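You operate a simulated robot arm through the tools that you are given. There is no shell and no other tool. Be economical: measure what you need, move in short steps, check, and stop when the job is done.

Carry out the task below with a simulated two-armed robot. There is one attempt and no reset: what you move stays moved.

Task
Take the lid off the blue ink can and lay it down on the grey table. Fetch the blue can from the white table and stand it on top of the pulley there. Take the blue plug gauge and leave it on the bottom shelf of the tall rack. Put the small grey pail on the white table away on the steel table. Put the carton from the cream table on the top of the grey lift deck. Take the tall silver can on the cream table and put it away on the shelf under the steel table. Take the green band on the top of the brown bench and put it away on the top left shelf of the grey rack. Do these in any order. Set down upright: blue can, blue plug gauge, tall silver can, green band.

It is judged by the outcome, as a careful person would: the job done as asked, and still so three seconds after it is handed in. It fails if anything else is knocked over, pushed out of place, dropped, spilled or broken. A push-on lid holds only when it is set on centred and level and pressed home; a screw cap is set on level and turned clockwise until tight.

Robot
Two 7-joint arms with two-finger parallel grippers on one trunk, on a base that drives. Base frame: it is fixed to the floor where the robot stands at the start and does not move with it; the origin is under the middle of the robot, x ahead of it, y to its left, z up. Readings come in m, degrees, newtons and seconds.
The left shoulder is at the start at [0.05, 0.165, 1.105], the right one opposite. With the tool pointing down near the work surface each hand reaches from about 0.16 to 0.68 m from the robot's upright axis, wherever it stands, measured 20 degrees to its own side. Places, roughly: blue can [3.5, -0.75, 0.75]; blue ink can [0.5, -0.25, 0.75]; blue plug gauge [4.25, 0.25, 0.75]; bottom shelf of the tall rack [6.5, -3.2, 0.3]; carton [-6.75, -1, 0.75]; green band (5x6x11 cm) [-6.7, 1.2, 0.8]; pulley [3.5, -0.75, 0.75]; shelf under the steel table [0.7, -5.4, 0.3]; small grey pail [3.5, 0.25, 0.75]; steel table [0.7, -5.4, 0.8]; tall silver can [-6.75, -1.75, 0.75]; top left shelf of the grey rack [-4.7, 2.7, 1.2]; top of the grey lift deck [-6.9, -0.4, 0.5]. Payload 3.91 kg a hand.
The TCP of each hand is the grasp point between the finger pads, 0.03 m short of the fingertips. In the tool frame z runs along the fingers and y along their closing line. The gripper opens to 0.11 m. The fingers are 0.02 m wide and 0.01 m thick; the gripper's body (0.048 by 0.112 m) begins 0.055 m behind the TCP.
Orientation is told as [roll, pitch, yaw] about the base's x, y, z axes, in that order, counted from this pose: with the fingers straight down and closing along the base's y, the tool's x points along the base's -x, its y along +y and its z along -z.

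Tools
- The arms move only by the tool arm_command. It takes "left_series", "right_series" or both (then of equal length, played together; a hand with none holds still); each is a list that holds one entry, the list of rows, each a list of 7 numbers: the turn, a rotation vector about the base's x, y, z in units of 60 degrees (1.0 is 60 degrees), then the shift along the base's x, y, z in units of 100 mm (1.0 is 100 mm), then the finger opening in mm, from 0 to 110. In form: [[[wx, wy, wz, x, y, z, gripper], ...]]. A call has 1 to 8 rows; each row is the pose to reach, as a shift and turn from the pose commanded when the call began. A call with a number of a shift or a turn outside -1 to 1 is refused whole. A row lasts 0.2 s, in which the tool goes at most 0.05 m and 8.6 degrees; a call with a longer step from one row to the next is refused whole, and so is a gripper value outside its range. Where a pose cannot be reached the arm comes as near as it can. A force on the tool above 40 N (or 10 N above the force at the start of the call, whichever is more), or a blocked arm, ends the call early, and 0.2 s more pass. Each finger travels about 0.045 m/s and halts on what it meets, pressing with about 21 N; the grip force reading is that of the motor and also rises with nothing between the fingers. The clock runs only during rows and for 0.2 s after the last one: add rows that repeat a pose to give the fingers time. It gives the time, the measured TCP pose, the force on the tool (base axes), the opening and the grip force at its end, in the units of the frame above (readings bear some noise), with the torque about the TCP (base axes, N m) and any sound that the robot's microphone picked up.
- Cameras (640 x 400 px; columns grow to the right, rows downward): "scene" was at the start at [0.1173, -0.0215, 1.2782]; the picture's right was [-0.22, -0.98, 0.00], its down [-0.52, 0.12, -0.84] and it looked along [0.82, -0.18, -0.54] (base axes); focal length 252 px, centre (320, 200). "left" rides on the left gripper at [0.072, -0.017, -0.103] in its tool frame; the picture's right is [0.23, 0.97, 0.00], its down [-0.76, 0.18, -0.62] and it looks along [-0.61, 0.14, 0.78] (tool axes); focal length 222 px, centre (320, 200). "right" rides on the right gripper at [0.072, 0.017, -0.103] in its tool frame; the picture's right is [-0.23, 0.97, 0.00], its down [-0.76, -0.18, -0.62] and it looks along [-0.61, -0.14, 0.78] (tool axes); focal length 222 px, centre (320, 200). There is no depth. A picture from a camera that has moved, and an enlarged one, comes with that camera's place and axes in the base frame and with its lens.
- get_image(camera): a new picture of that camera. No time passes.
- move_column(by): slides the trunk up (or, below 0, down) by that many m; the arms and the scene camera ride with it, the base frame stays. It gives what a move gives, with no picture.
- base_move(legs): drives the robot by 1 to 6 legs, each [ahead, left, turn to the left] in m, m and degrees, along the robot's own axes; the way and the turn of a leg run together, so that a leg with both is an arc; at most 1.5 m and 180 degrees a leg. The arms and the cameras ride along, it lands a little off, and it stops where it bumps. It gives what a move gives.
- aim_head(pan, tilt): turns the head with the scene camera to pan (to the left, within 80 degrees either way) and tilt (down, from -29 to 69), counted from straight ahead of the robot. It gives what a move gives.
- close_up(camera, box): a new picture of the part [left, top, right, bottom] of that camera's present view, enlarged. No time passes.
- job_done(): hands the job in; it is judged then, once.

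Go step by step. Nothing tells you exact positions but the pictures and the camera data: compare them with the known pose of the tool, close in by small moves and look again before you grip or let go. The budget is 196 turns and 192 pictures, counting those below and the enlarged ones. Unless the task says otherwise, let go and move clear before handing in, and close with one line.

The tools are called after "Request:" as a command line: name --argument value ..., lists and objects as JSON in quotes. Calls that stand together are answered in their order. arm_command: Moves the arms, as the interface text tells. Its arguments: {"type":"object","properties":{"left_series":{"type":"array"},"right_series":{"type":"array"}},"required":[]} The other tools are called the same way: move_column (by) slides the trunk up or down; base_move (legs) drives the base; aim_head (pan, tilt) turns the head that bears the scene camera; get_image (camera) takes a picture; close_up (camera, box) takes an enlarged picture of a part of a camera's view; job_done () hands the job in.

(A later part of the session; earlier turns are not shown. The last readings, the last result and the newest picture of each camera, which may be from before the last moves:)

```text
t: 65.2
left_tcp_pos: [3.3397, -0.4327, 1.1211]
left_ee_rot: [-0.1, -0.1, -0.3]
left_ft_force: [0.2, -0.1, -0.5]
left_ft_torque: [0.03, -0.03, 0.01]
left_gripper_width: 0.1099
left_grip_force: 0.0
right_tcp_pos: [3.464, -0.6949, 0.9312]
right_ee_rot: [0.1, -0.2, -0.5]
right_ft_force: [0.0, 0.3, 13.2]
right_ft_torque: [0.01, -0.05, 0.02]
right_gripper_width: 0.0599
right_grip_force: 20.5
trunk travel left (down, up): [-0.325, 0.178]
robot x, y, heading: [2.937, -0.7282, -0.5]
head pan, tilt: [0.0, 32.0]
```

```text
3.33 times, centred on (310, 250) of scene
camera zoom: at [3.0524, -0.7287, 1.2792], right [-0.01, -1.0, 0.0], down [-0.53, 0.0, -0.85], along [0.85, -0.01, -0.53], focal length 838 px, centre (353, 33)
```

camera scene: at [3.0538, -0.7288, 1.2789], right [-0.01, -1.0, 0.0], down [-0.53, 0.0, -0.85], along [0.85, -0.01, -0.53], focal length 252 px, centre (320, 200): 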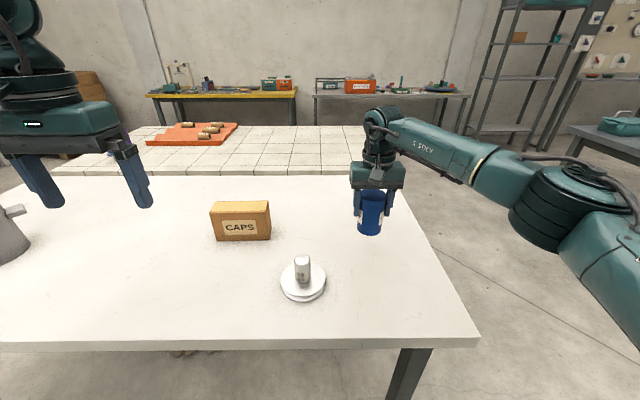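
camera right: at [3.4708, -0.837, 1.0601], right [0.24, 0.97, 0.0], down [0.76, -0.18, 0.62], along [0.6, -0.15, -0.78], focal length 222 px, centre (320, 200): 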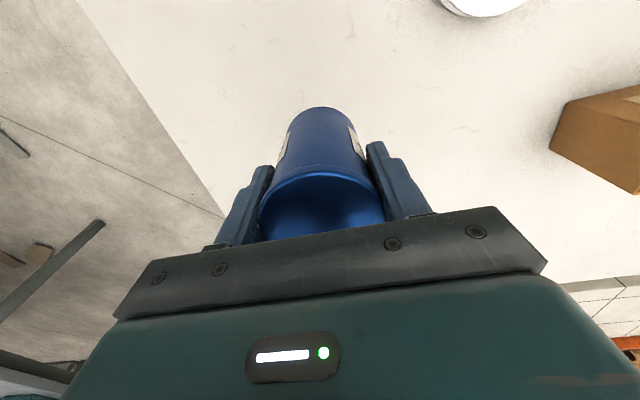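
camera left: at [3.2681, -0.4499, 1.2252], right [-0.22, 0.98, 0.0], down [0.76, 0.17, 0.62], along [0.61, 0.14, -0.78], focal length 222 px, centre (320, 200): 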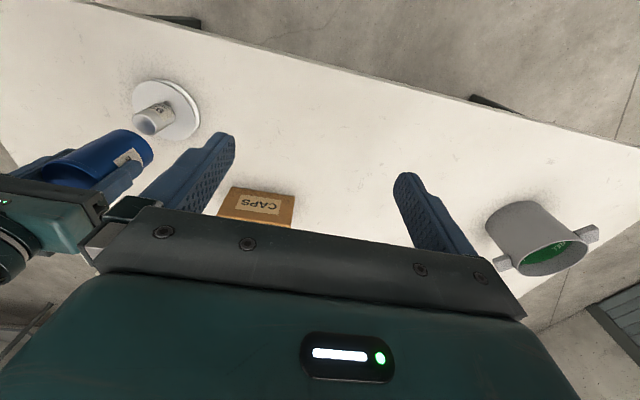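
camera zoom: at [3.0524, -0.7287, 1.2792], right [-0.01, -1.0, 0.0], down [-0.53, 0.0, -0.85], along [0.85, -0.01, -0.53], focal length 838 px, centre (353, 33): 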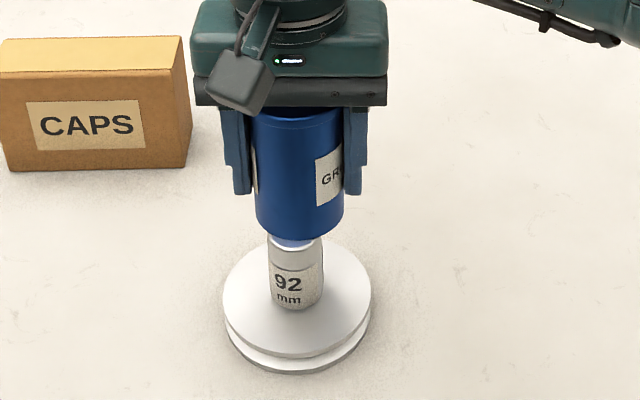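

The can rests on the hub at 13 N. I'm easing off, opening slowly and going up.

Request:
arm_command --right_series '[[[0, 0, 0, 0, 0, 0.02, 50], [0, 0, 0, 0, 0, 0.02, 66], [0, 0, 0, 0, 0, 0.02, 80], [0, 0, 0, 0, 0, 0.02, 95], [0, 0, 0, 0, 0, 0.02, 100], [0, 0, 0, 0, 0, 0.4, 100], [0, 0, 0, 0, 0, 0.8, 100]]]'

Request:
arm_command --right_series '[[[0, 0, 0, 0, 0, 0.4, 100], [0, 0, 0, 0, -0.4, 0.5, 100], [0, 0, 0, 0, -0.9, 0.5, 100], [0, 0, 0, 0, -1, 0.5, 100]]]'

Request:
get_image --camera "scene"

Request:
close_up --camera "scene" --box '[230, 190, 390, 310]'

Request:
aim_head --pan 40 --tilt 28

Request:
get_image --camera "scene"

```text
t: 66.8
left_tcp_pos: [3.3389, -0.435, 1.1208]
left_ee_rot: [-0.1, 0.0, -0.4]
left_ft_force: [0.6, 1.4, -0.2]
left_ft_torque: [-0.02, 0.03, 0.0]
left_gripper_width: 0.1101
left_grip_force: 0.0
right_tcp_pos: [3.4636, -0.6949, 1.0092]
right_ee_rot: [0.0, -0.1, -0.6]
right_ft_force: [-0.2, -0.1, 0.6]
right_ft_torque: [-0.01, 0.0, 0.0]
right_gripper_width: 0.1
right_grip_force: 0.0
trunk travel left (down, up): [-0.325, 0.178]
robot x, y, heading: [2.9376, -0.7233, -0.6]
head pan, tilt: [0.0, 32.0]
```

```text
t: 67.8
left_tcp_pos: [3.3397, -0.4341, 1.1197]
left_ee_rot: [-0.1, -0.1, -0.3]
left_ft_force: [0.5, -1.6, -0.2]
left_ft_torque: [0.01, 0.03, 0.0]
left_gripper_width: 0.11
left_grip_force: 0.1
right_tcp_pos: [3.4639, -0.7941, 1.061]
right_ee_rot: [0.0, 0.0, -0.6]
right_ft_force: [-0.3, 0.3, 0.0]
right_ft_torque: [-0.04, 0.01, 0.01]
right_gripper_width: 0.0998
right_grip_force: 0.1
trunk travel left (down, up): [-0.325, 0.178]
robot x, y, heading: [2.9353, -0.7224, -0.6]
head pan, tilt: [0.0, 32.0]
```

```text
162 pictures are left
camera scene: at [3.0534, -0.7286, 1.279], right [-0.01, -1.0, 0.0], down [-0.53, 0.0, -0.85], along [0.85, -0.01, -0.53], focal length 252 px, centre (320, 200)
```

scene: 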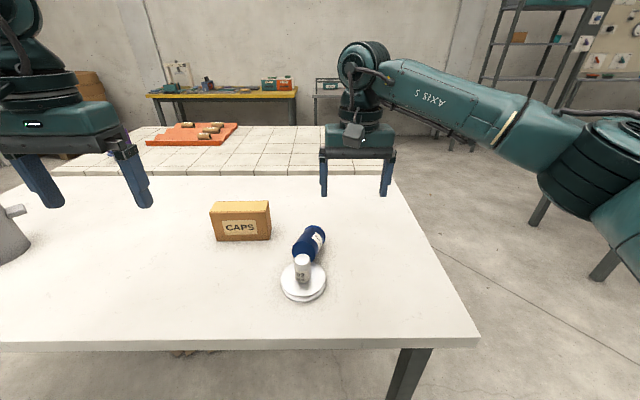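

```text
3.33 times, centred on (310, 250) of scene
camera zoom: at [3.0534, -0.7286, 1.279], right [-0.01, -1.0, 0.0], down [-0.53, 0.0, -0.85], along [0.85, -0.01, -0.53], focal length 838 px, centre (353, 33)
```

zoom: 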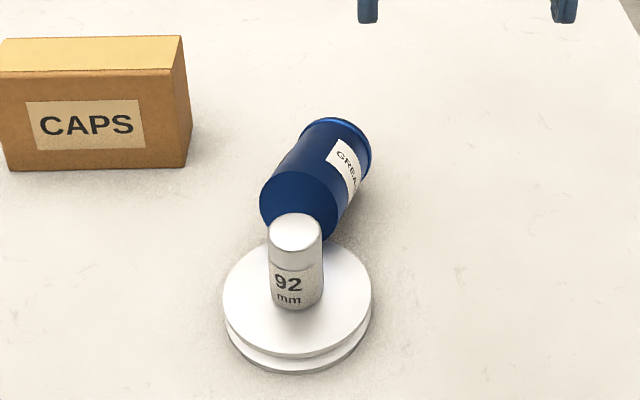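

```text
t: 68.9
left_tcp_pos: [3.3399, -0.4332, 1.1209]
left_ee_rot: [-0.1, 0.0, -0.4]
left_ft_force: [1.3, 0.6, -0.3]
left_ft_torque: [-0.01, 0.01, 0.02]
left_gripper_width: 0.1098
left_grip_force: 0.0
right_tcp_pos: [3.4653, -0.7945, 1.0613]
right_ee_rot: [0.0, 0.0, -0.5]
right_ft_force: [-0.3, 0.5, -0.6]
right_ft_torque: [0.03, 0.0, -0.02]
right_gripper_width: 0.1
right_grip_force: 0.1
trunk travel left (down, up): [-0.325, 0.178]
robot x, y, heading: [2.9349, -0.7244, -0.5]
head pan, tilt: [40.0, 28.0]
```

```text
160 pictures are left
camera scene: at [3.0343, -0.67, 1.2853], right [0.64, -0.77, 0.0], down [-0.36, -0.3, -0.88], along [0.68, 0.56, -0.47], focal length 252 px, centre (320, 200)
```

scene: 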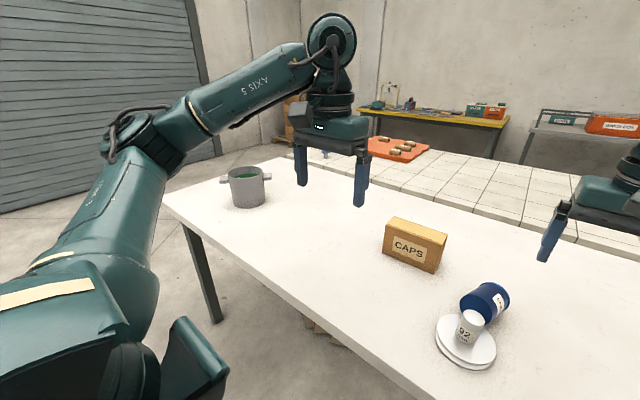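

The can toppled off. The hub is nearer and taller than I measured, at x≈3.443 with its top at about 0.886. The can lies behind the pulley, so I'm inspecting it from the hand cameras to pick it up again.

Request:
get_image --camera "right"

Request:
close_up --camera "scene" --box '[400, 250, 540, 390]'

Request:
close_up --camera "left" --box '[60, 60, 240, 220]'

```text
159 pictures are left
camera right: at [3.3916, -0.7774, 1.1627], right [0.24, 0.97, 0.0], down [0.76, -0.18, 0.62], along [0.61, -0.15, -0.78], focal length 222 px, centre (320, 200)
```

right: 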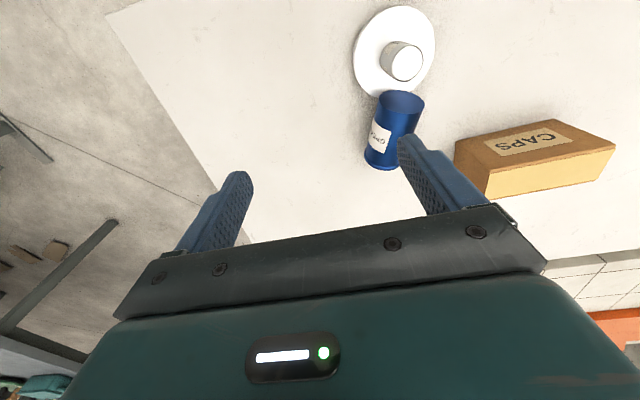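

```text
2.86 times, centred on (470, 320) of scene
camera zoom: at [3.0343, -0.67, 1.2853], right [0.64, -0.77, 0.0], down [-0.36, -0.3, -0.88], along [0.68, 0.56, -0.47], focal length 718 px, centre (-109, -143)
```

zoom: 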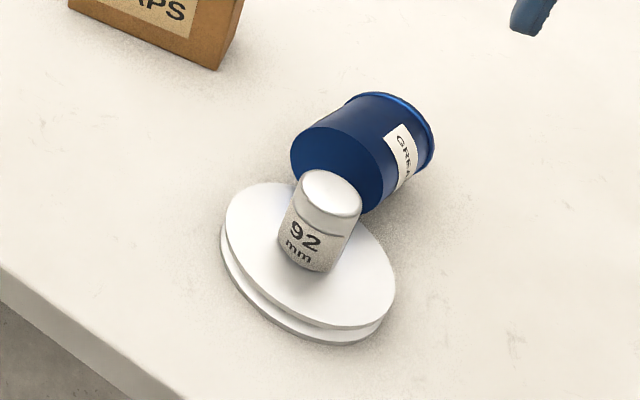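

```text
2.50 times, centred on (150, 140) of left
camera zoom: at [3.2679, -0.4497, 1.2253], right [-0.22, 0.98, 0.0], down [0.76, 0.17, 0.62], along [0.61, 0.14, -0.78], focal length 555 px, centre (745, 350)
```

zoom: 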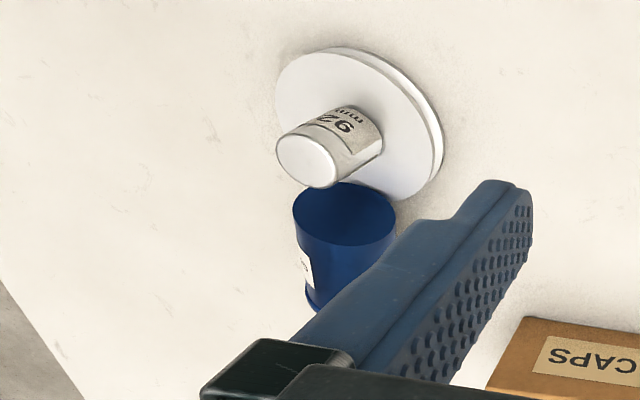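

The can lies flat on the table, centred near (3.546, -0.705), with its top end pointing away and about 20° to the right. I'm moving the right hand above it with a -20° yaw.

Request:
arm_command --right_series '[[[0, 0, -0.11, 0.3, 0.3, 0, 100], [0, 0, -0.22, 0.6, 0.6, 0, 100], [0, 0, -0.333, 0.82, 0.89, 0, 100], [0, 0, -0.333, 0.82, 0.89, -0.4, 100], [0, 0, -0.333, 0.82, 0.89, -0.7, 100], [0, 0, -0.333, 0.82, 0.89, -0.7, 100]]]'

Request:
get_image --camera "right"

Request:
get_image --camera "scene"

```text
t: 70.3
left_tcp_pos: [3.3397, -0.4344, 1.1203]
left_ee_rot: [-0.1, 0.0, -0.4]
left_ft_force: [-0.2, -0.7, 0.6]
left_ft_torque: [-0.01, 0.02, -0.01]
left_gripper_width: 0.1101
left_grip_force: 0.0
right_tcp_pos: [3.5359, -0.7104, 0.9931]
right_ee_rot: [0.0, 0.0, -20.5]
right_ft_force: [1.0, 0.1, -0.1]
right_ft_torque: [0.01, 0.02, -0.01]
right_gripper_width: 0.1
right_grip_force: 0.0
right hand out of reach, approached as far as the arm can: row 3, 4, 5, 6
trunk travel left (down, up): [-0.325, 0.178]
robot x, y, heading: [2.9376, -0.7258, -0.6]
head pan, tilt: [40.0, 28.0]
```

```text
156 pictures are left
camera right: at [3.4738, -0.6708, 1.0941], right [0.55, 0.83, 0.0], down [0.65, -0.43, 0.62], along [0.52, -0.35, -0.78], focal length 222 px, centre (320, 200)
```

right: 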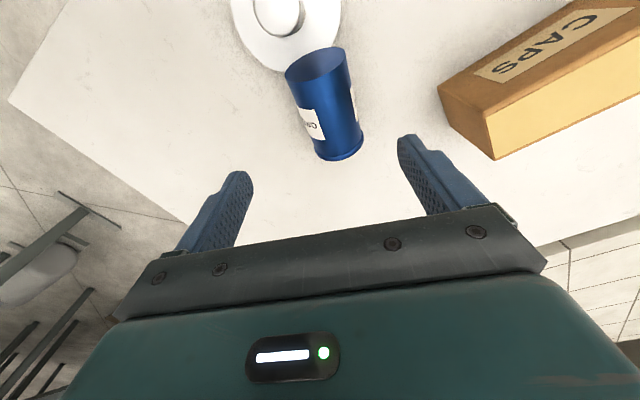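

```text
155 pictures are left
camera scene: at [3.0341, -0.6698, 1.2853], right [0.64, -0.77, 0.0], down [-0.36, -0.3, -0.88], along [0.68, 0.56, -0.47], focal length 252 px, centre (320, 200)
```

scene: 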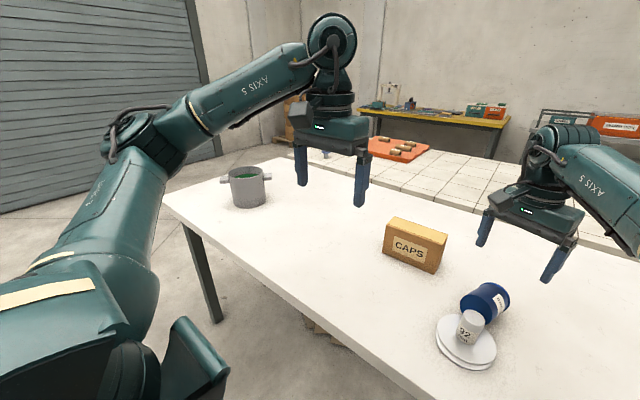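

The target is just out of reach across the body. I'm shifting the base 0.17 m left.

Request:
base_move --legs '[[0, 0.17, 0.5]]'

Request:
arm_command --right_series '[[[0, 0, 0, 0, -0.4, 0, 100], [0, 0, 0, 0, -0.8, 0, 100], [0, 0, 0, 0, -1.0, 0, 100], [0, 0, 0, 0, -1.0, 0, 100]]]'

```text
t: 72.4
left_tcp_pos: [3.3395, -0.2618, 1.1212]
left_ee_rot: [-0.1, 0.0, 0.1]
left_ft_force: [0.0, -0.1, -0.5]
left_ft_torque: [-0.02, 0.0, -0.03]
left_gripper_width: 0.1102
left_grip_force: 0.0
right_tcp_pos: [3.5374, -0.538, 0.9918]
right_ee_rot: [0.0, 0.0, -20.1]
right_ft_force: [-0.5, 0.7, -0.5]
right_ft_torque: [-0.04, 0.0, -0.01]
right_gripper_width: 0.0999
right_grip_force: 0.0
trunk travel left (down, up): [-0.325, 0.178]
robot x, y, heading: [2.9331, -0.5552, 0.1]
head pan, tilt: [40.0, 28.0]
```

```text
t: 73.4
left_tcp_pos: [3.3387, -0.263, 1.1199]
left_ee_rot: [0.0, 0.1, 0.1]
left_ft_force: [0.1, 0.4, 0.9]
left_ft_torque: [-0.01, 0.02, 0.0]
left_gripper_width: 0.1099
left_grip_force: 0.1
right_tcp_pos: [3.5378, -0.6378, 0.9911]
right_ee_rot: [0.0, 0.0, -20.1]
right_ft_force: [-0.1, 0.7, 1.3]
right_ft_torque: [0.04, 0.02, -0.04]
right_gripper_width: 0.1002
right_grip_force: 0.0
trunk travel left (down, up): [-0.325, 0.178]
robot x, y, heading: [2.9343, -0.5543, 0.2]
head pan, tilt: [40.0, 28.0]
```

Moving to (3.546, -0.707) and partway down, then checking.

Request:
arm_command --right_series '[[[0, 0, 0, 0.08, -0.4, 0, 100], [0, 0, 0, 0.08, -0.69, 0, 100], [0, 0, 0, 0.08, -0.69, -0.4, 100], [0, 0, 0, 0.08, -0.69, -0.8, 100], [0, 0, 0, 0.08, -0.69, -0.8, 100]]]'

Request:
get_image --camera "right"

```text
t: 74.6
left_tcp_pos: [3.3382, -0.2619, 1.1209]
left_ee_rot: [-0.1, 0.0, 0.1]
left_ft_force: [-0.2, -0.7, 0.2]
left_ft_torque: [-0.01, 0.02, 0.01]
left_gripper_width: 0.1099
left_grip_force: 0.0
right_tcp_pos: [3.5462, -0.7054, 0.9127]
right_ee_rot: [0.1, 0.0, -20.0]
right_ft_force: [-0.5, -0.5, 0.7]
right_ft_torque: [0.01, -0.01, 0.0]
right_gripper_width: 0.1
right_grip_force: 0.1
trunk travel left (down, up): [-0.325, 0.178]
robot x, y, heading: [2.9327, -0.5588, -0.3]
head pan, tilt: [40.0, 28.0]
```

```text
154 pictures are left
camera right: at [3.483, -0.6668, 1.0141], right [0.55, 0.84, 0.0], down [0.65, -0.43, 0.62], along [0.52, -0.34, -0.78], focal length 222 px, centre (320, 200)
```

right: 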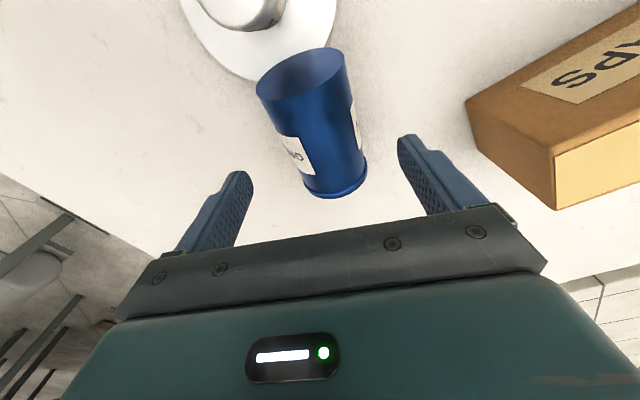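

The can sits between the fingers. I'm going down and gripping.

Request:
arm_command --right_series '[[[0, 0, 0, 0, 0, -0.4, 100], [0, 0, 0, 0, 0, -0.68, 100], [0, 0, 0, 0, 0, -0.68, 50], [0, 0, 0, 0, 0, -0.68, 50], [0, 0, 0, 0, 0, -0.68, 50], [0, 0, 0, 0, 0, -0.68, 50]]]'

Request:
arm_command --right_series '[[[0, 0, 0, 0, 0, 0.4, 50], [0, 0, 0, 0, 0, 0.8, 50], [0, 0, 0, 0, 0, 1.0, 50], [0, 0, 0, 0, 0, 1.0, 50]]]'

Request:
get_image --camera "right"

```text
t: 76.0
left_tcp_pos: [3.3395, -0.262, 1.1211]
left_ee_rot: [0.0, 0.0, 0.2]
left_ft_force: [0.6, -0.8, 0.5]
left_ft_torque: [0.02, -0.03, 0.02]
left_gripper_width: 0.1102
left_grip_force: 0.0
right_tcp_pos: [3.546, -0.7071, 0.8438]
right_ee_rot: [0.0, 0.1, -20.1]
right_ft_force: [1.5, -0.5, -1.3]
right_ft_torque: [-0.01, -0.08, -0.03]
right_gripper_width: 0.0597
right_grip_force: 21.7
trunk travel left (down, up): [-0.325, 0.178]
robot x, y, heading: [2.9305, -0.5546, -0.1]
head pan, tilt: [40.0, 28.0]
```

```text
t: 77.0
left_tcp_pos: [3.3384, -0.264, 1.1209]
left_ee_rot: [-0.1, 0.0, 0.1]
left_ft_force: [0.8, -0.9, 0.3]
left_ft_torque: [0.01, 0.0, -0.02]
left_gripper_width: 0.1102
left_grip_force: 0.0
right_tcp_pos: [3.5455, -0.7062, 0.9436]
right_ee_rot: [0.0, -0.1, -20.1]
right_ft_force: [0.6, -0.5, -3.4]
right_ft_torque: [0.03, 0.0, 0.03]
right_gripper_width: 0.0598
right_grip_force: 21.2
trunk travel left (down, up): [-0.325, 0.178]
robot x, y, heading: [2.9329, -0.5596, 0.1]
head pan, tilt: [40.0, 28.0]
```

```text
153 pictures are left
camera right: at [3.4823, -0.6669, 1.0465], right [0.55, 0.84, 0.0], down [0.65, -0.43, 0.62], along [0.52, -0.34, -0.78], focal length 222 px, centre (320, 200)
```

right: 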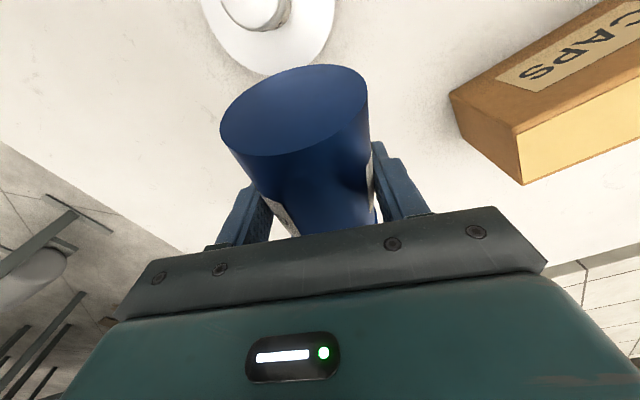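

The can is firmly held. I'm raising it, then pitching the hand to turn the can upright, bottom down.

Request:
arm_command --right_series '[[[0, 0, 0, 0, 0, 0.4, 50], [0, 0, 0, 0, 0, 0.8, 50], [-0.043, -0.1175, 0, 0, 0, 0.8, 50], [-0.086, -0.235, 0, 0, 0, 0.8, 50], [-0.128, -0.3525, 0, 0, 0, 0.8, 50], [-0.171, -0.47, 0, 0, 0, 0.8, 50], [-0.214, -0.5875, 0, 0, 0, 0.8, 50], [-0.2565, -0.705, 0, 0, 0, 0.8, 50]]]'

Request:
arm_command --right_series '[[[-0.043, -0.1175, 0, 0, 0, 0, 50], [-0.086, -0.235, 0, 0, 0, 0, 50], [-0.128, -0.3525, 0, 0, 0, 0, 50], [-0.171, -0.47, 0, 0, 0, 0, 50], [-0.214, -0.5875, 0, 0, 0, 0, 50], [-0.2565, -0.705, 0, 0, 0, 0, 50], [-0.2565, -0.705, 0, 0, 0, 0, 50]]]'

Request:
aim_head --pan -10 --tilt 28

Request:
get_image --camera "scene"

```text
t: 78.8
left_tcp_pos: [3.3393, -0.2626, 1.1212]
left_ee_rot: [0.0, 0.0, 0.1]
left_ft_force: [0.1, -0.4, 0.1]
left_ft_torque: [0.04, 0.04, 0.0]
left_gripper_width: 0.1102
left_grip_force: 0.1
right_tcp_pos: [3.5458, -0.707, 1.0246]
right_ee_rot: [0.1, -45.1, -20.1]
right_ft_force: [0.0, -0.9, -3.0]
right_ft_torque: [-0.03, 0.0, -0.02]
right_gripper_width: 0.0597
right_grip_force: 20.6
trunk travel left (down, up): [-0.325, 0.178]
robot x, y, heading: [2.9372, -0.5561, -0.0]
head pan, tilt: [40.0, 28.0]
```

```text
t: 80.4
left_tcp_pos: [3.3386, -0.263, 1.1202]
left_ee_rot: [-0.1, 0.0, 0.0]
left_ft_force: [0.0, 0.3, 0.4]
left_ft_torque: [0.0, 0.02, -0.04]
left_gripper_width: 0.1099
left_grip_force: 0.0
right_tcp_pos: [3.5449, -0.7074, 1.024]
right_ee_rot: [141.1, -89.8, -161.1]
right_ft_force: [0.2, -0.6, -2.5]
right_ft_torque: [0.0, 0.01, 0.0]
right_gripper_width: 0.0599
right_grip_force: 20.8
trunk travel left (down, up): [-0.325, 0.178]
robot x, y, heading: [2.9332, -0.5554, -0.1]
head pan, tilt: [40.0, 28.0]
```

```text
t: 81.6
left_tcp_pos: [3.3377, -0.2622, 1.1206]
left_ee_rot: [-0.1, 0.1, 0.0]
left_ft_force: [0.2, 1.2, 0.0]
left_ft_torque: [-0.02, -0.01, 0.0]
left_gripper_width: 0.1099
left_grip_force: 0.1
right_tcp_pos: [3.5457, -0.7065, 1.0233]
right_ee_rot: [98.4, -89.9, -118.4]
right_ft_force: [-1.1, -0.3, -3.2]
right_ft_torque: [-0.01, 0.0, 0.02]
right_gripper_width: 0.0598
right_grip_force: 20.9
trunk travel left (down, up): [-0.325, 0.178]
robot x, y, heading: [2.9356, -0.5536, 0.1]
head pan, tilt: [-10.0, 28.0]
```

```text
152 pictures are left
camera scene: at [3.0548, -0.575, 1.2853], right [-0.17, -0.98, 0.0], down [-0.46, 0.08, -0.88], along [0.87, -0.15, -0.47], focal length 252 px, centre (320, 200)
```

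scene: 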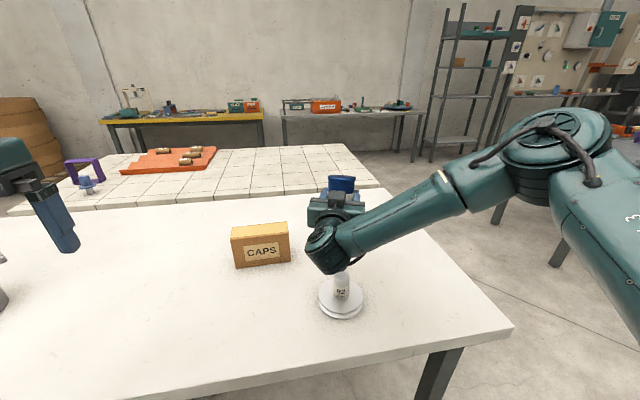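

The can is upright. I'm moving it over the hub, stopping slightly above it, then checking from the left camera.

Request:
arm_command --right_series '[[[0, 0, 0, -0.4, 0.05, 0, 50], [0, 0, 0, -0.8, 0.13, 0, 50], [0, 0, 0, -1.0, 0.13, 0, 50], [0, 0, 0, -1.0, 0.13, -0.3, 50], [0, 0, 0, -1.0, 0.13, -0.55, 50], [0, 0, 0, -1.0, 0.13, -0.55, 50]]]'

Request:
get_image --camera "left"

Request:
get_image --camera "scene"

```text
t: 83.0
left_tcp_pos: [3.3381, -0.2626, 1.1209]
left_ee_rot: [0.0, 0.0, 0.1]
left_ft_force: [-0.3, 0.1, 0.4]
left_ft_torque: [-0.02, -0.01, -0.02]
left_gripper_width: 0.1098
left_grip_force: 0.0
right_tcp_pos: [3.4462, -0.693, 0.9685]
right_ee_rot: [120.1, -89.9, -140.1]
right_ft_force: [0.8, -0.4, -2.7]
right_ft_torque: [0.01, 0.02, 0.02]
right_gripper_width: 0.0598
right_grip_force: 21.0
trunk travel left (down, up): [-0.325, 0.178]
robot x, y, heading: [2.9347, -0.5555, -0.0]
head pan, tilt: [-10.0, 28.0]
```

```text
151 pictures are left
camera left: at [3.2667, -0.2786, 1.2253], right [-0.23, 0.97, 0.0], down [0.76, 0.18, 0.62], along [0.61, 0.14, -0.78], focal length 222 px, centre (320, 200)
```

left: 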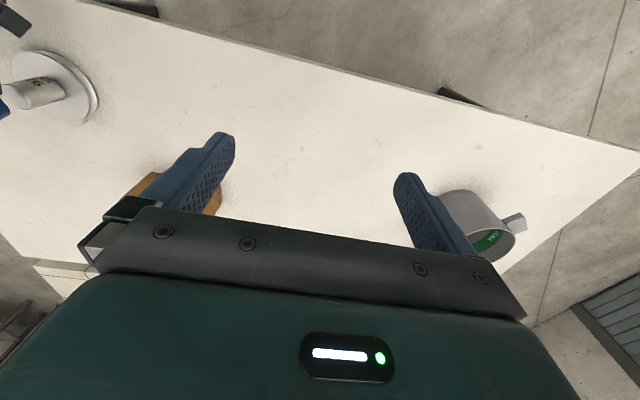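

```text
150 pictures are left
camera scene: at [3.0547, -0.5751, 1.2853], right [-0.17, -0.98, 0.0], down [-0.46, 0.08, -0.88], along [0.87, -0.15, -0.47], focal length 252 px, centre (320, 200)
```

scene: 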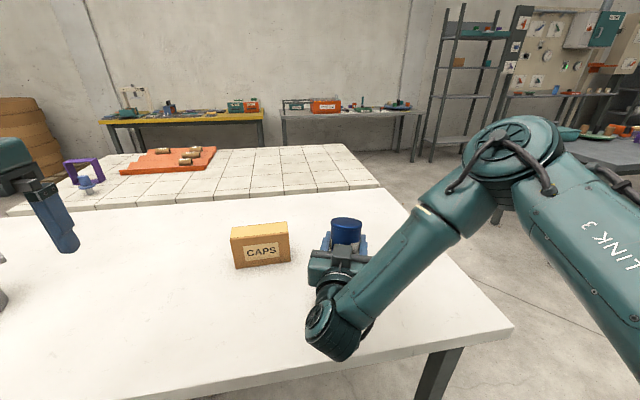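

I need a side view, so I'm shifting the left hand 0.15 m towards the pulley and fine-tuning the right hand.

Request:
arm_command --left_series '[[[0, 0, 0, -0.1, -0.3, 0, 60], [0, 0, 0, -0.2, -0.6, 0, 60], [0, 0, 0, -0.2, -1.0, 0, 60], [0, 0, 0, -0.2, -1.0, 0, 60]]]' --right_series '[[[0, 0, 0, -0.05, 0, 0, 50], [0, 0, 0, -0.05, 0, 0, 50], [0, 0, 0, -0.05, 0, 0, 50], [0, 0, 0, -0.05, 0, 0, 50]]]'

Request:
close_up --camera "left" --box '[0, 0, 240, 160]'

```text
t: 84.0
left_tcp_pos: [3.3183, -0.3637, 1.1193]
left_ee_rot: [-0.1, 0.0, 0.1]
left_ft_force: [0.9, -0.1, -0.8]
left_ft_torque: [-0.02, 0.02, 0.02]
left_gripper_width: 0.0598
left_grip_force: 0.0
right_tcp_pos: [3.4409, -0.6922, 0.9692]
right_ee_rot: [114.6, -89.9, -134.4]
right_ft_force: [-0.3, 0.2, -2.6]
right_ft_torque: [0.02, 0.0, 0.01]
right_gripper_width: 0.0595
right_grip_force: 21.0
trunk travel left (down, up): [-0.325, 0.178]
robot x, y, heading: [2.9342, -0.5562, -0.3]
head pan, tilt: [-10.0, 28.0]
```

```text
2.50 times, centred on (120, 80) of left
camera zoom: at [3.2466, -0.3792, 1.2256], right [-0.23, 0.97, 0.0], down [0.76, 0.18, 0.62], along [0.61, 0.14, -0.78], focal length 555 px, centre (820, 500)
```

zoom: 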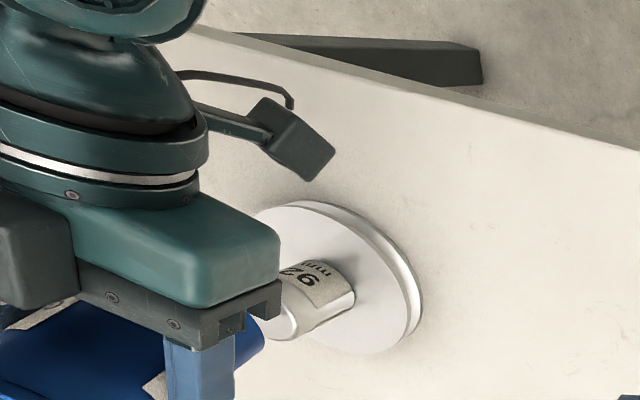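

I'm zooming the scene camera to check the can's position against the expected one.

Request:
close_up --camera "scene" --box '[290, 200, 410, 290]'

```text
4.44 times, centred on (350, 245) of scene
camera zoom: at [3.0546, -0.5749, 1.2853], right [-0.17, -0.98, 0.0], down [-0.46, 0.08, -0.88], along [0.87, -0.15, -0.47], focal length 1118 px, centre (187, 0)
```

zoom: 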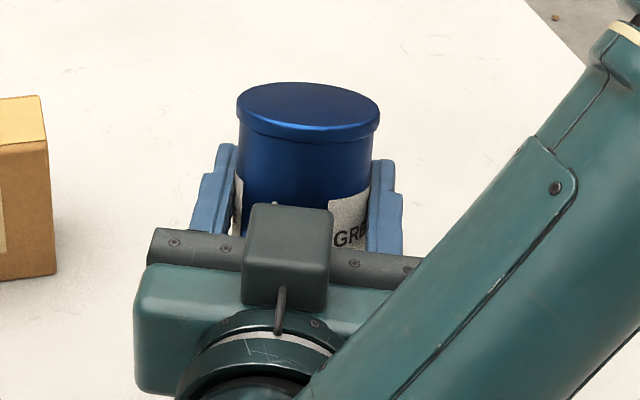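

The can's top confirms its axis at about (3.449, -0.696), right over the hub. I'm lowering in small steps.

Request:
arm_command --right_series '[[[0, 0, 0, 0, 0, -0.15, 50], [0, 0, 0, 0, 0, -0.25, 50], [0, 0, 0, 0, 0, -0.28, 50], [0, 0, 0, 0, 0, -0.31, 50], [0, 0, 0, 0, 0, -0.33, 50]]]'

Request:
close_up --camera "left" --box '[0, 0, 240, 160]'

```text
t: 85.2
left_tcp_pos: [3.318, -0.3632, 1.1215]
left_ee_rot: [-0.1, -0.1, 0.1]
left_ft_force: [-0.3, -0.1, 0.0]
left_ft_torque: [0.01, -0.01, 0.0]
left_gripper_width: 0.0598
left_grip_force: 0.0
right_tcp_pos: [3.4401, -0.6926, 0.9392]
right_ee_rot: [153.2, -89.5, -173.2]
right_ft_force: [-0.4, -1.2, 10.6]
right_ft_torque: [-0.19, -0.25, -0.02]
right_gripper_width: 0.0596
right_grip_force: 21.1
trunk travel left (down, up): [-0.325, 0.178]
robot x, y, heading: [2.9344, -0.5555, -0.4]
head pan, tilt: [-10.0, 28.0]
```

```text
2.50 times, centred on (120, 80) of left
camera zoom: at [3.2457, -0.3788, 1.2262], right [-0.23, 0.97, 0.0], down [0.76, 0.18, 0.62], along [0.61, 0.14, -0.78], focal length 555 px, centre (820, 500)
```

zoom: 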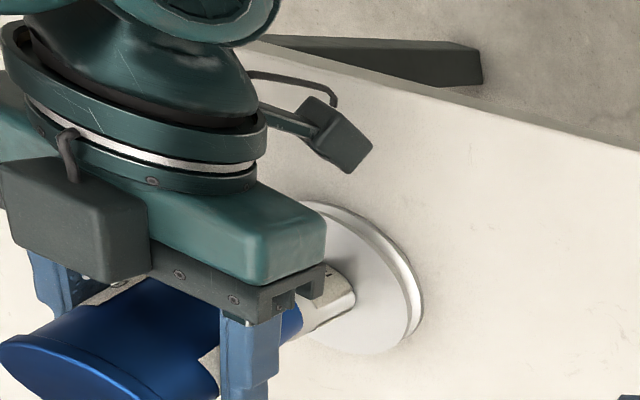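

Contact is at 10 N, with the can within a few millimetres of the hub axis. I'm easing off 1 mm, opening, and then checking before retreating.

Request:
arm_command --right_series '[[[0, 0, 0, 0, 0, 0.02, 50], [0, 0, 0, 0, 0, 0.02, 60], [0, 0, 0, 0, 0, 0.02, 64], [0, 0, 0, 0, 0, 0.02, 68], [0, 0, 0, 0, 0, 0.02, 75], [0, 0, 0, 0, 0, 0.02, 75]]]'

Request:
close_up --camera "scene" --box '[290, 200, 410, 290]'

Request:
close_up --camera "left" --box '[0, 0, 240, 160]'

```text
t: 86.6
left_tcp_pos: [3.3176, -0.3625, 1.1214]
left_ee_rot: [-0.1, 0.1, 0.1]
left_ft_force: [0.4, 0.3, 0.2]
left_ft_torque: [0.01, -0.01, -0.03]
left_gripper_width: 0.0598
left_grip_force: 0.0
right_tcp_pos: [3.4406, -0.694, 0.9385]
right_ee_rot: [119.7, -89.9, -139.7]
right_ft_force: [0.4, 0.1, -0.2]
right_ft_torque: [0.01, 0.0, 0.0]
right_gripper_width: 0.075
right_grip_force: 0.1
trunk travel left (down, up): [-0.325, 0.178]
robot x, y, heading: [2.9356, -0.5568, -0.2]
head pan, tilt: [-10.0, 28.0]
```

```text
4.44 times, centred on (350, 245) of scene
camera zoom: at [3.0545, -0.575, 1.2853], right [-0.17, -0.98, 0.0], down [-0.46, 0.08, -0.88], along [0.87, -0.15, -0.47], focal length 1118 px, centre (187, 0)
```

zoom: 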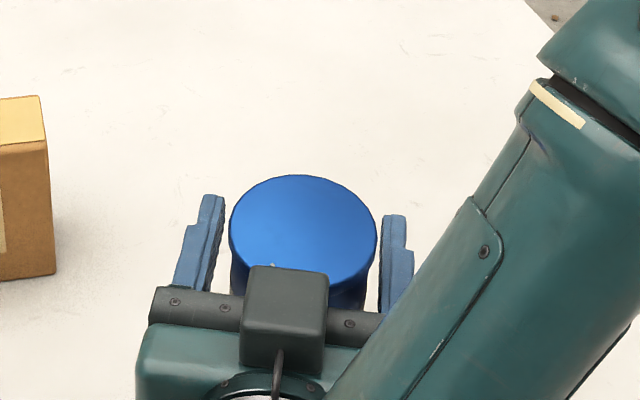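

```text
2.50 times, centred on (120, 80) of left
camera zoom: at [3.2466, -0.379, 1.2256], right [-0.23, 0.97, 0.0], down [0.76, 0.18, 0.62], along [0.61, 0.14, -0.78], focal length 555 px, centre (820, 500)
```

zoom: 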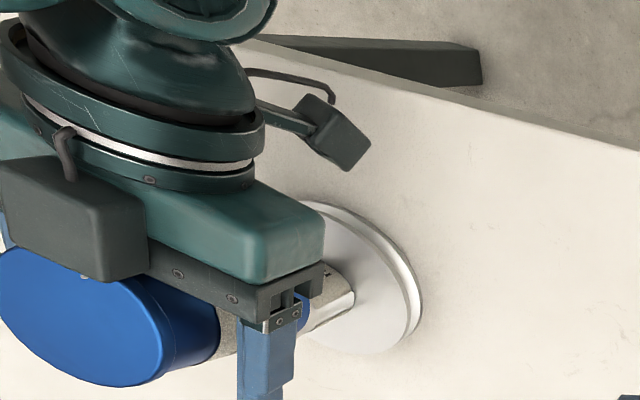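

The can leaned back towards the palm, so the hub centre must be about 9 mm further away, near x≈3.457. The can is still caught between the fingers, so I'm re-gripping and lifting it.

Request:
arm_command --right_series '[[[0, 0, 0, 0, 0, 0, 50], [0, 0, 0, 0, 0, 0, 50], [0, 0, 0, 0, 0, 0, 50], [0, 0, 0, 0, 0, 0.2, 50], [0, 0, 0, 0, 0, 0.5, 50], [0, 0, 0, 0, 0, 0.8, 50], [0, 0, 0, 0, 0, 0.8, 50]]]'

Request:
close_up --camera "scene" --box '[270, 160, 430, 280]'

Request:
close_up --camera "left" --box '[0, 0, 240, 160]'

```text
t: 88.2
left_tcp_pos: [3.3191, -0.3617, 1.1212]
left_ee_rot: [0.0, 0.0, 0.2]
left_ft_force: [0.7, -0.2, 0.1]
left_ft_torque: [-0.02, 0.01, 0.0]
left_gripper_width: 0.0602
left_grip_force: 0.0
right_tcp_pos: [3.4401, -0.6951, 1.019]
right_ee_rot: [59.2, -89.9, -79.1]
right_ft_force: [0.0, 0.4, -3.4]
right_ft_torque: [-0.04, -0.03, -0.02]
right_gripper_width: 0.0597
right_grip_force: 21.3
trunk travel left (down, up): [-0.325, 0.178]
robot x, y, heading: [2.9347, -0.5565, -0.0]
head pan, tilt: [-10.0, 28.0]
```

```text
3.33 times, centred on (350, 220) of scene
camera zoom: at [3.0548, -0.5751, 1.2853], right [-0.17, -0.98, 0.0], down [-0.46, 0.08, -0.88], along [0.87, -0.15, -0.47], focal length 838 px, centre (220, 133)
```

zoom: 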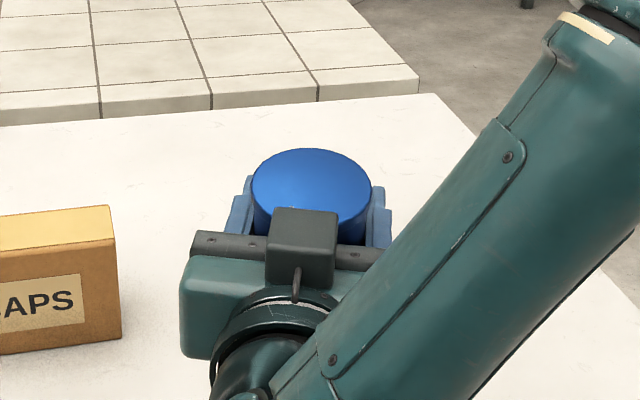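

```text
2.50 times, centred on (120, 80) of left
camera zoom: at [3.2469, -0.379, 1.2255], right [-0.23, 0.97, 0.0], down [0.76, 0.18, 0.62], along [0.61, 0.14, -0.78], focal length 555 px, centre (820, 500)
```

zoom: 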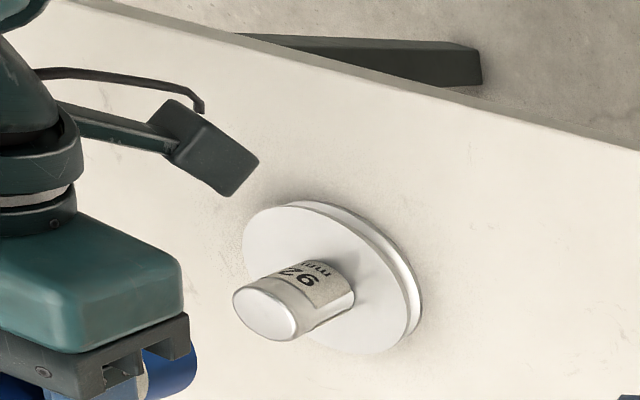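

I need a side view to judge the can's tilt. I'm swinging the left hand's camera to look sideways at the pulley.

Request:
arm_command --left_series '[[[0, 0, -0.125, 0.2, 0, 0, 20], [0, 0, -0.25, 0.4, 0, 0, 20], [0, 0, -0.375, 0.6, 0, 0, 20], [0, 0, -0.5, 0.8, 0, 0, 20], [0, 0, -0.625, 1, 0, 0, 20], [0, 0, -0.75, 1, 0, 0, 20], [0, 0, -0.875, 1, 0, 0, 20], [0, 0, -1.0, 1, 0, 0, 20]]]'

Request:
arm_command --left_series '[[[0, 0, -0.125, 0.1, -0.1, 0, 20], [0, 0, -0.25, 0.2, -0.2, 0, 20], [0, 0, -0.333, 0.3, -0.3, 0, 20], [0, 0, -0.333, 0.4, -0.4, 0, 20]]]'

Request:
arm_command --left_series '[[[-0.125, 0, 0, 0, -0.1, -0.2, 20], [-0.25, 0, 0, 0, -0.3, -0.4, 20], [-0.375, 0, 0, 0, -0.5, -0.6, 20], [-0.5, 0, 0, 0, -0.7, -0.8, 20], [-0.625, 0, 0, 0, -0.8, -0.9, 20], [-0.667, 0, 0, 0, -0.9, -1, 20], [-0.667, 0, 0, 0, -0.9, -1, 20]]]'

Request:
get_image --camera "left"

```text
t: 90.0
left_tcp_pos: [3.3617, -0.4018, 1.1069]
left_ee_rot: [0.0, 0.0, -59.8]
left_ft_force: [0.2, -0.2, -0.4]
left_ft_torque: [0.0, 0.0, -0.02]
left_gripper_width: 0.0203
left_grip_force: 0.1
left hand out of reach, approached as far as the arm can: row 7, 8
right_tcp_pos: [3.44, -0.6949, 1.0181]
right_ee_rot: [106.5, -89.9, -126.4]
right_ft_force: [-0.2, 0.3, -2.7]
right_ft_torque: [-0.03, -0.03, 0.02]
right_gripper_width: 0.0599
right_grip_force: 20.9
trunk travel left (down, up): [-0.325, 0.178]
robot x, y, heading: [2.9361, -0.5587, 0.0]
head pan, tilt: [-10.0, 28.0]
```

```text
t: 91.0
left_tcp_pos: [3.3003, -0.4788, 1.0922]
left_ee_rot: [0.0, 0.0, -79.9]
left_ft_force: [0.9, -0.4, -1.2]
left_ft_torque: [0.0, -0.01, -0.02]
left_gripper_width: 0.0203
left_grip_force: 0.0
left hand out of reach, approached as far as the arm can: row 1, 2, 3, 4
right_tcp_pos: [3.4402, -0.6935, 1.018]
right_ee_rot: [106.8, -89.9, -126.8]
right_ft_force: [-0.2, 0.5, -3.3]
right_ft_torque: [-0.01, -0.07, -0.01]
right_gripper_width: 0.0597
right_grip_force: 20.5
trunk travel left (down, up): [-0.325, 0.178]
robot x, y, heading: [2.9349, -0.5583, -0.1]
head pan, tilt: [-10.0, 28.0]
```

```text
t: 92.6
left_tcp_pos: [3.2818, -0.5665, 1.032]
left_ee_rot: [-4.4, -32.6, -81.1]
left_ft_force: [0.2, -0.7, 0.4]
left_ft_torque: [-0.04, -0.03, 0.0]
left_gripper_width: 0.0202
left_grip_force: 0.1
left hand out of reach, approached as far as the arm can: row 3, 4, 5, 6, 7
right_tcp_pos: [3.4415, -0.6935, 1.019]
right_ee_rot: [113.6, -90.0, -133.6]
right_ft_force: [0.6, 0.1, -2.7]
right_ft_torque: [-0.01, -0.07, 0.03]
right_gripper_width: 0.0596
right_grip_force: 20.6
trunk travel left (down, up): [-0.325, 0.178]
robot x, y, heading: [2.9329, -0.5591, -0.3]
head pan, tilt: [-10.0, 28.0]
```

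```text
142 pictures are left
camera left: at [3.254, -0.4505, 1.082], right [0.94, 0.3, -0.19], down [0.27, -0.27, 0.92], along [0.23, -0.91, -0.34], focal length 222 px, centre (320, 200)
```

left: 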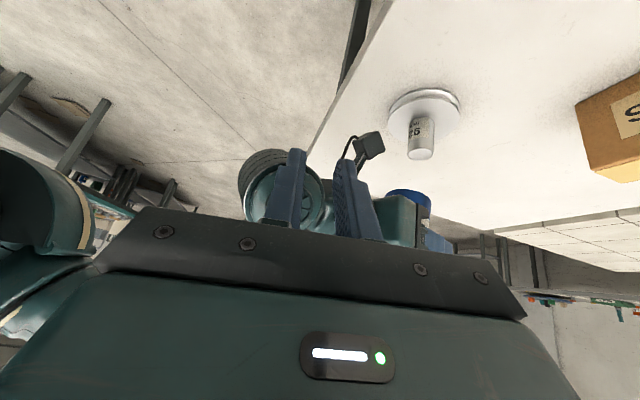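

The left arm hit its reach limit and sits near the right wrist. I'm backing it off and undoing its turn, and will deal with the can differently.

Request:
arm_command --left_series '[[[0, 0, 0, -0.25, 0.25, 0.25, 20], [0, 0, 0, -0.5, 0.5, 0.5, 20], [0.125, 0, 0, -0.75, 0.75, 0.75, 20], [0.25, 0, 0, -1, 1, 1, 20], [0.375, 0, 0, -1, 1, 1, 20], [0.5, 0, 0, -1, 1, 1, 20], [0.625, 0, 0, -1, 1, 1, 20], [0.667, 0, 0, -1, 1, 1, 20]]]'

Request:
arm_command --left_series '[[[0, 0, 0.125, 0, 0.2, 0, 20], [0, 0, 0.25, 0, 0.4, 0, 20], [0, 0, 0.375, 0, 0.6, 0, 20], [0, 0, 0.5, 0, 0.8, 0, 20], [0, 0, 0.625, 0, 1, 0, 20], [0, 0, 0.75, 0, 1, 0, 20], [0, 0, 0.875, 0, 1, 0, 20], [0, 0, 1.0, 0, 1, 0, 20]]]'

Request:
arm_command --left_series '[[[0, 0, 0.125, 0, 0, 0, 60], [0, 0, 0.25, 0, 0, 0, 80], [0, 0, 0.333, 0, 0, 0, 100], [0, 0, 0.333, 0, 0, 0, 100]]]'

```text
t: 94.4
left_tcp_pos: [3.1807, -0.4669, 1.1323]
left_ee_rot: [1.2, 7.1, -82.4]
left_ft_force: [-0.1, 0.3, -0.8]
left_ft_torque: [0.0, -0.02, 0.0]
left_gripper_width: 0.0199
left_grip_force: 0.1
right_tcp_pos: [3.4396, -0.695, 1.0187]
right_ee_rot: [102.5, -89.8, -122.3]
right_ft_force: [0.0, -0.2, -3.1]
right_ft_torque: [-0.05, -0.01, 0.01]
right_gripper_width: 0.0599
right_grip_force: 20.6
trunk travel left (down, up): [-0.325, 0.178]
robot x, y, heading: [2.9312, -0.5584, 0.1]
head pan, tilt: [-10.0, 28.0]
```

```text
t: 96.2
left_tcp_pos: [3.1822, -0.3666, 1.1327]
left_ee_rot: [1.2, 6.8, -22.3]
left_ft_force: [-0.1, 0.1, 0.7]
left_ft_torque: [-0.01, 0.01, -0.02]
left_gripper_width: 0.0197
left_grip_force: 0.1
right_tcp_pos: [3.4408, -0.6945, 1.0179]
right_ee_rot: [103.6, -89.9, -123.5]
right_ft_force: [-0.2, 0.6, -3.5]
right_ft_torque: [-0.07, -0.03, 0.0]
right_gripper_width: 0.0599
right_grip_force: 20.6
trunk travel left (down, up): [-0.325, 0.178]
robot x, y, heading: [2.9302, -0.5555, -0.0]
head pan, tilt: [-10.0, 28.0]
```

```text
t: 97.2
left_tcp_pos: [3.182, -0.3671, 1.1316]
left_ee_rot: [1.2, 7.0, -2.2]
left_ft_force: [0.2, -0.2, 0.0]
left_ft_torque: [0.0, 0.01, -0.01]
left_gripper_width: 0.0999
left_grip_force: 0.0
right_tcp_pos: [3.439, -0.6952, 1.0181]
right_ee_rot: [103.3, -89.9, -123.2]
right_ft_force: [0.0, -0.1, -2.4]
right_ft_torque: [-0.02, -0.05, 0.01]
right_gripper_width: 0.0597
right_grip_force: 20.8
trunk travel left (down, up): [-0.325, 0.178]
robot x, y, heading: [2.9347, -0.5605, -0.1]
head pan, tilt: [-10.0, 28.0]
```

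The left hand is clear. Next I'm setting the can on the open table at about (3.51, -0.85), with the right hand pitched 30° down so the press levels the can. Then I can re-grasp it from above.

Request:
arm_command --right_series '[[[0.043, 0.118, 0, 0.15, -0.25, 0, 50], [0.086, 0.235, 0, 0.3, -0.5, 0, 50], [0.128, 0.353, 0, 0.45, -0.75, 0, 50], [0.171, 0.47, 0, 0.6, -1.0, 0, 50], [0.171, 0.47, 0, 0.6, -1.0, 0, 50]]]'

Request:
arm_command --right_series '[[[0, 0, 0, 0.0, -0.4, 0, 50], [0, 0, 0, 0.1, -0.6, -0.3, 50], [0, 0, 0, 0.1, -0.6, -0.7, 50], [0, 0, 0, 0.1, -0.6, -1.0, 50], [0, 0, 0, 0.1, -0.6, -1.0, 50]]]'

Request:
aim_head --pan -30 --tilt 28

Request:
close_up --camera "scene" --box '[200, 130, 440, 330]'

```text
t: 98.4
left_tcp_pos: [3.1811, -0.3676, 1.1331]
left_ee_rot: [1.3, 6.9, -2.4]
left_ft_force: [0.7, 0.1, 0.3]
left_ft_torque: [-0.02, 0.0, 0.03]
left_gripper_width: 0.1003
left_grip_force: 0.0
right_tcp_pos: [3.5005, -0.7946, 1.0169]
right_ee_rot: [0.2, -59.9, -20.1]
right_ft_force: [-0.4, 0.1, -2.6]
right_ft_torque: [-0.05, -0.08, -0.02]
right_gripper_width: 0.0597
right_grip_force: 20.6
trunk travel left (down, up): [-0.325, 0.178]
robot x, y, heading: [2.9335, -0.5595, 0.0]
head pan, tilt: [-10.0, 28.0]
```

```text
t: 99.6
left_tcp_pos: [3.1825, -0.367, 1.1337]
left_ee_rot: [1.3, 7.0, -2.5]
left_ft_force: [-1.0, 0.0, -0.3]
left_ft_torque: [0.02, 0.01, 0.0]
left_gripper_width: 0.1002
left_grip_force: 0.0
right_tcp_pos: [3.5095, -0.856, 0.9186]
right_ee_rot: [0.2, -60.2, -20.1]
right_ft_force: [-1.0, -0.4, -2.8]
right_ft_torque: [0.02, -0.03, -0.04]
right_gripper_width: 0.0598
right_grip_force: 21.2
trunk travel left (down, up): [-0.325, 0.178]
robot x, y, heading: [2.9351, -0.5582, -0.4]
head pan, tilt: [-10.0, 28.0]
```

```text
t: 100.5
left_tcp_pos: [3.1801, -0.3672, 1.1322]
left_ee_rot: [1.3, 7.0, -2.4]
left_ft_force: [0.8, 0.3, -0.3]
left_ft_torque: [0.02, -0.02, -0.04]
left_gripper_width: 0.0998
left_grip_force: 0.0
right_tcp_pos: [3.511, -0.854, 0.9185]
right_ee_rot: [0.0, -60.0, -20.2]
right_ft_force: [1.1, 0.3, -2.1]
right_ft_torque: [-0.02, -0.06, -0.02]
right_gripper_width: 0.0597
right_grip_force: 21.2
trunk travel left (down, up): [-0.325, 0.178]
robot x, y, heading: [2.9338, -0.5536, -0.2]
head pan, tilt: [-30.0, 28.0]
```

```text
2.00 times, centred on (320, 230) of scene
camera zoom: at [3.0439, -0.6049, 1.2853], right [-0.5, -0.87, 0.0], down [-0.41, 0.23, -0.88], along [0.76, -0.44, -0.47], focal length 503 px, centre (320, 140)
```

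zoom: 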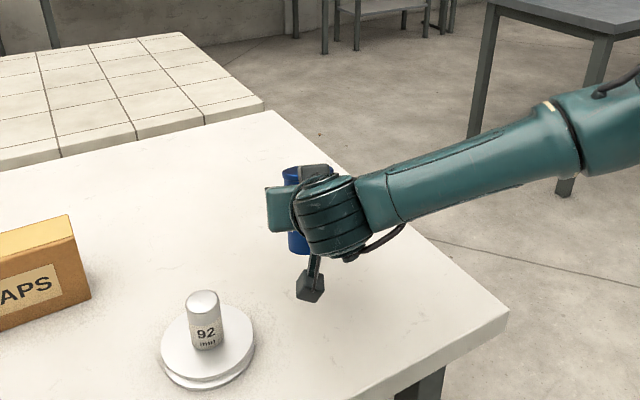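

Lowering toward the table in small steps while watching the force.

Request:
arm_command --right_series '[[[0, 0, 0, 0, 0, -0.3, 50], [0, 0, 0, 0, 0, -0.5, 50], [0, 0, 0, 0, 0, -0.54, 50], [0, 0, 0, 0, 0, -0.58, 50], [0, 0, 0, 0, 0, -0.61, 50]]]'

Request:
close_up --camera "scene" --box '[260, 180, 380, 280]'

```text
t: 101.7
left_tcp_pos: [3.1813, -0.3663, 1.1326]
left_ee_rot: [1.3, 6.9, -2.3]
left_ft_force: [0.5, 0.2, 0.3]
left_ft_torque: [0.02, 0.01, 0.02]
left_gripper_width: 0.1001
left_grip_force: 0.2
right_tcp_pos: [3.5097, -0.8543, 0.8581]
right_ee_rot: [0.3, -60.0, -20.2]
right_ft_force: [0.4, -0.3, -3.1]
right_ft_torque: [0.02, 0.0, 0.0]
right_gripper_width: 0.0597
right_grip_force: 20.8
trunk travel left (down, up): [-0.325, 0.178]
robot x, y, heading: [2.9349, -0.5584, -0.3]
head pan, tilt: [-30.0, 28.0]
```

```text
4.00 times, centred on (320, 230) of scene
camera zoom: at [3.0439, -0.6049, 1.2853], right [-0.5, -0.87, 0.0], down [-0.41, 0.24, -0.88], along [0.76, -0.44, -0.47], focal length 1006 px, centre (320, 80)
```

zoom: 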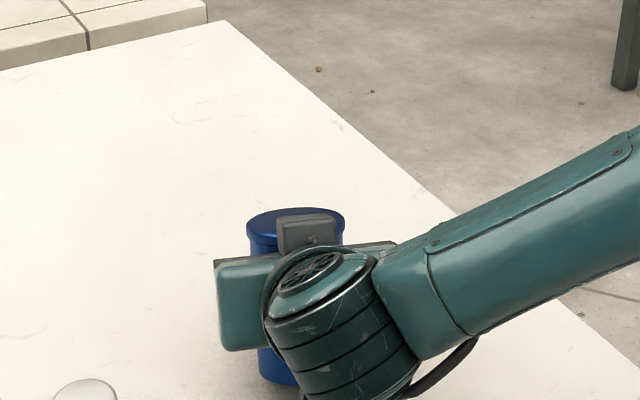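

Request:
arm_command --right_series '[[[0, 0, 0, 0, 0, -0.03, 50], [0, 0, 0, 0, 0, -0.06, 50], [0, 0, 0, 0, 0, -0.09, 50], [0, 0, 0, 0, 0, -0.12, 50]]]'

```text
t: 102.7
left_tcp_pos: [3.1793, -0.3658, 1.134]
left_ee_rot: [1.2, 6.8, -2.4]
left_ft_force: [0.8, -0.4, 0.4]
left_ft_torque: [0.0, 0.0, 0.0]
left_gripper_width: 0.0999
left_grip_force: 0.1
right_tcp_pos: [3.5098, -0.8517, 0.8474]
right_ee_rot: [0.3, -60.2, -20.2]
right_ft_force: [-1.5, 0.3, 18.0]
right_ft_torque: [0.03, 0.23, -0.01]
right_gripper_width: 0.0598
right_grip_force: 20.8
trunk travel left (down, up): [-0.325, 0.178]
robot x, y, heading: [2.9365, -0.5572, 0.1]
head pan, tilt: [-30.0, 28.0]
```

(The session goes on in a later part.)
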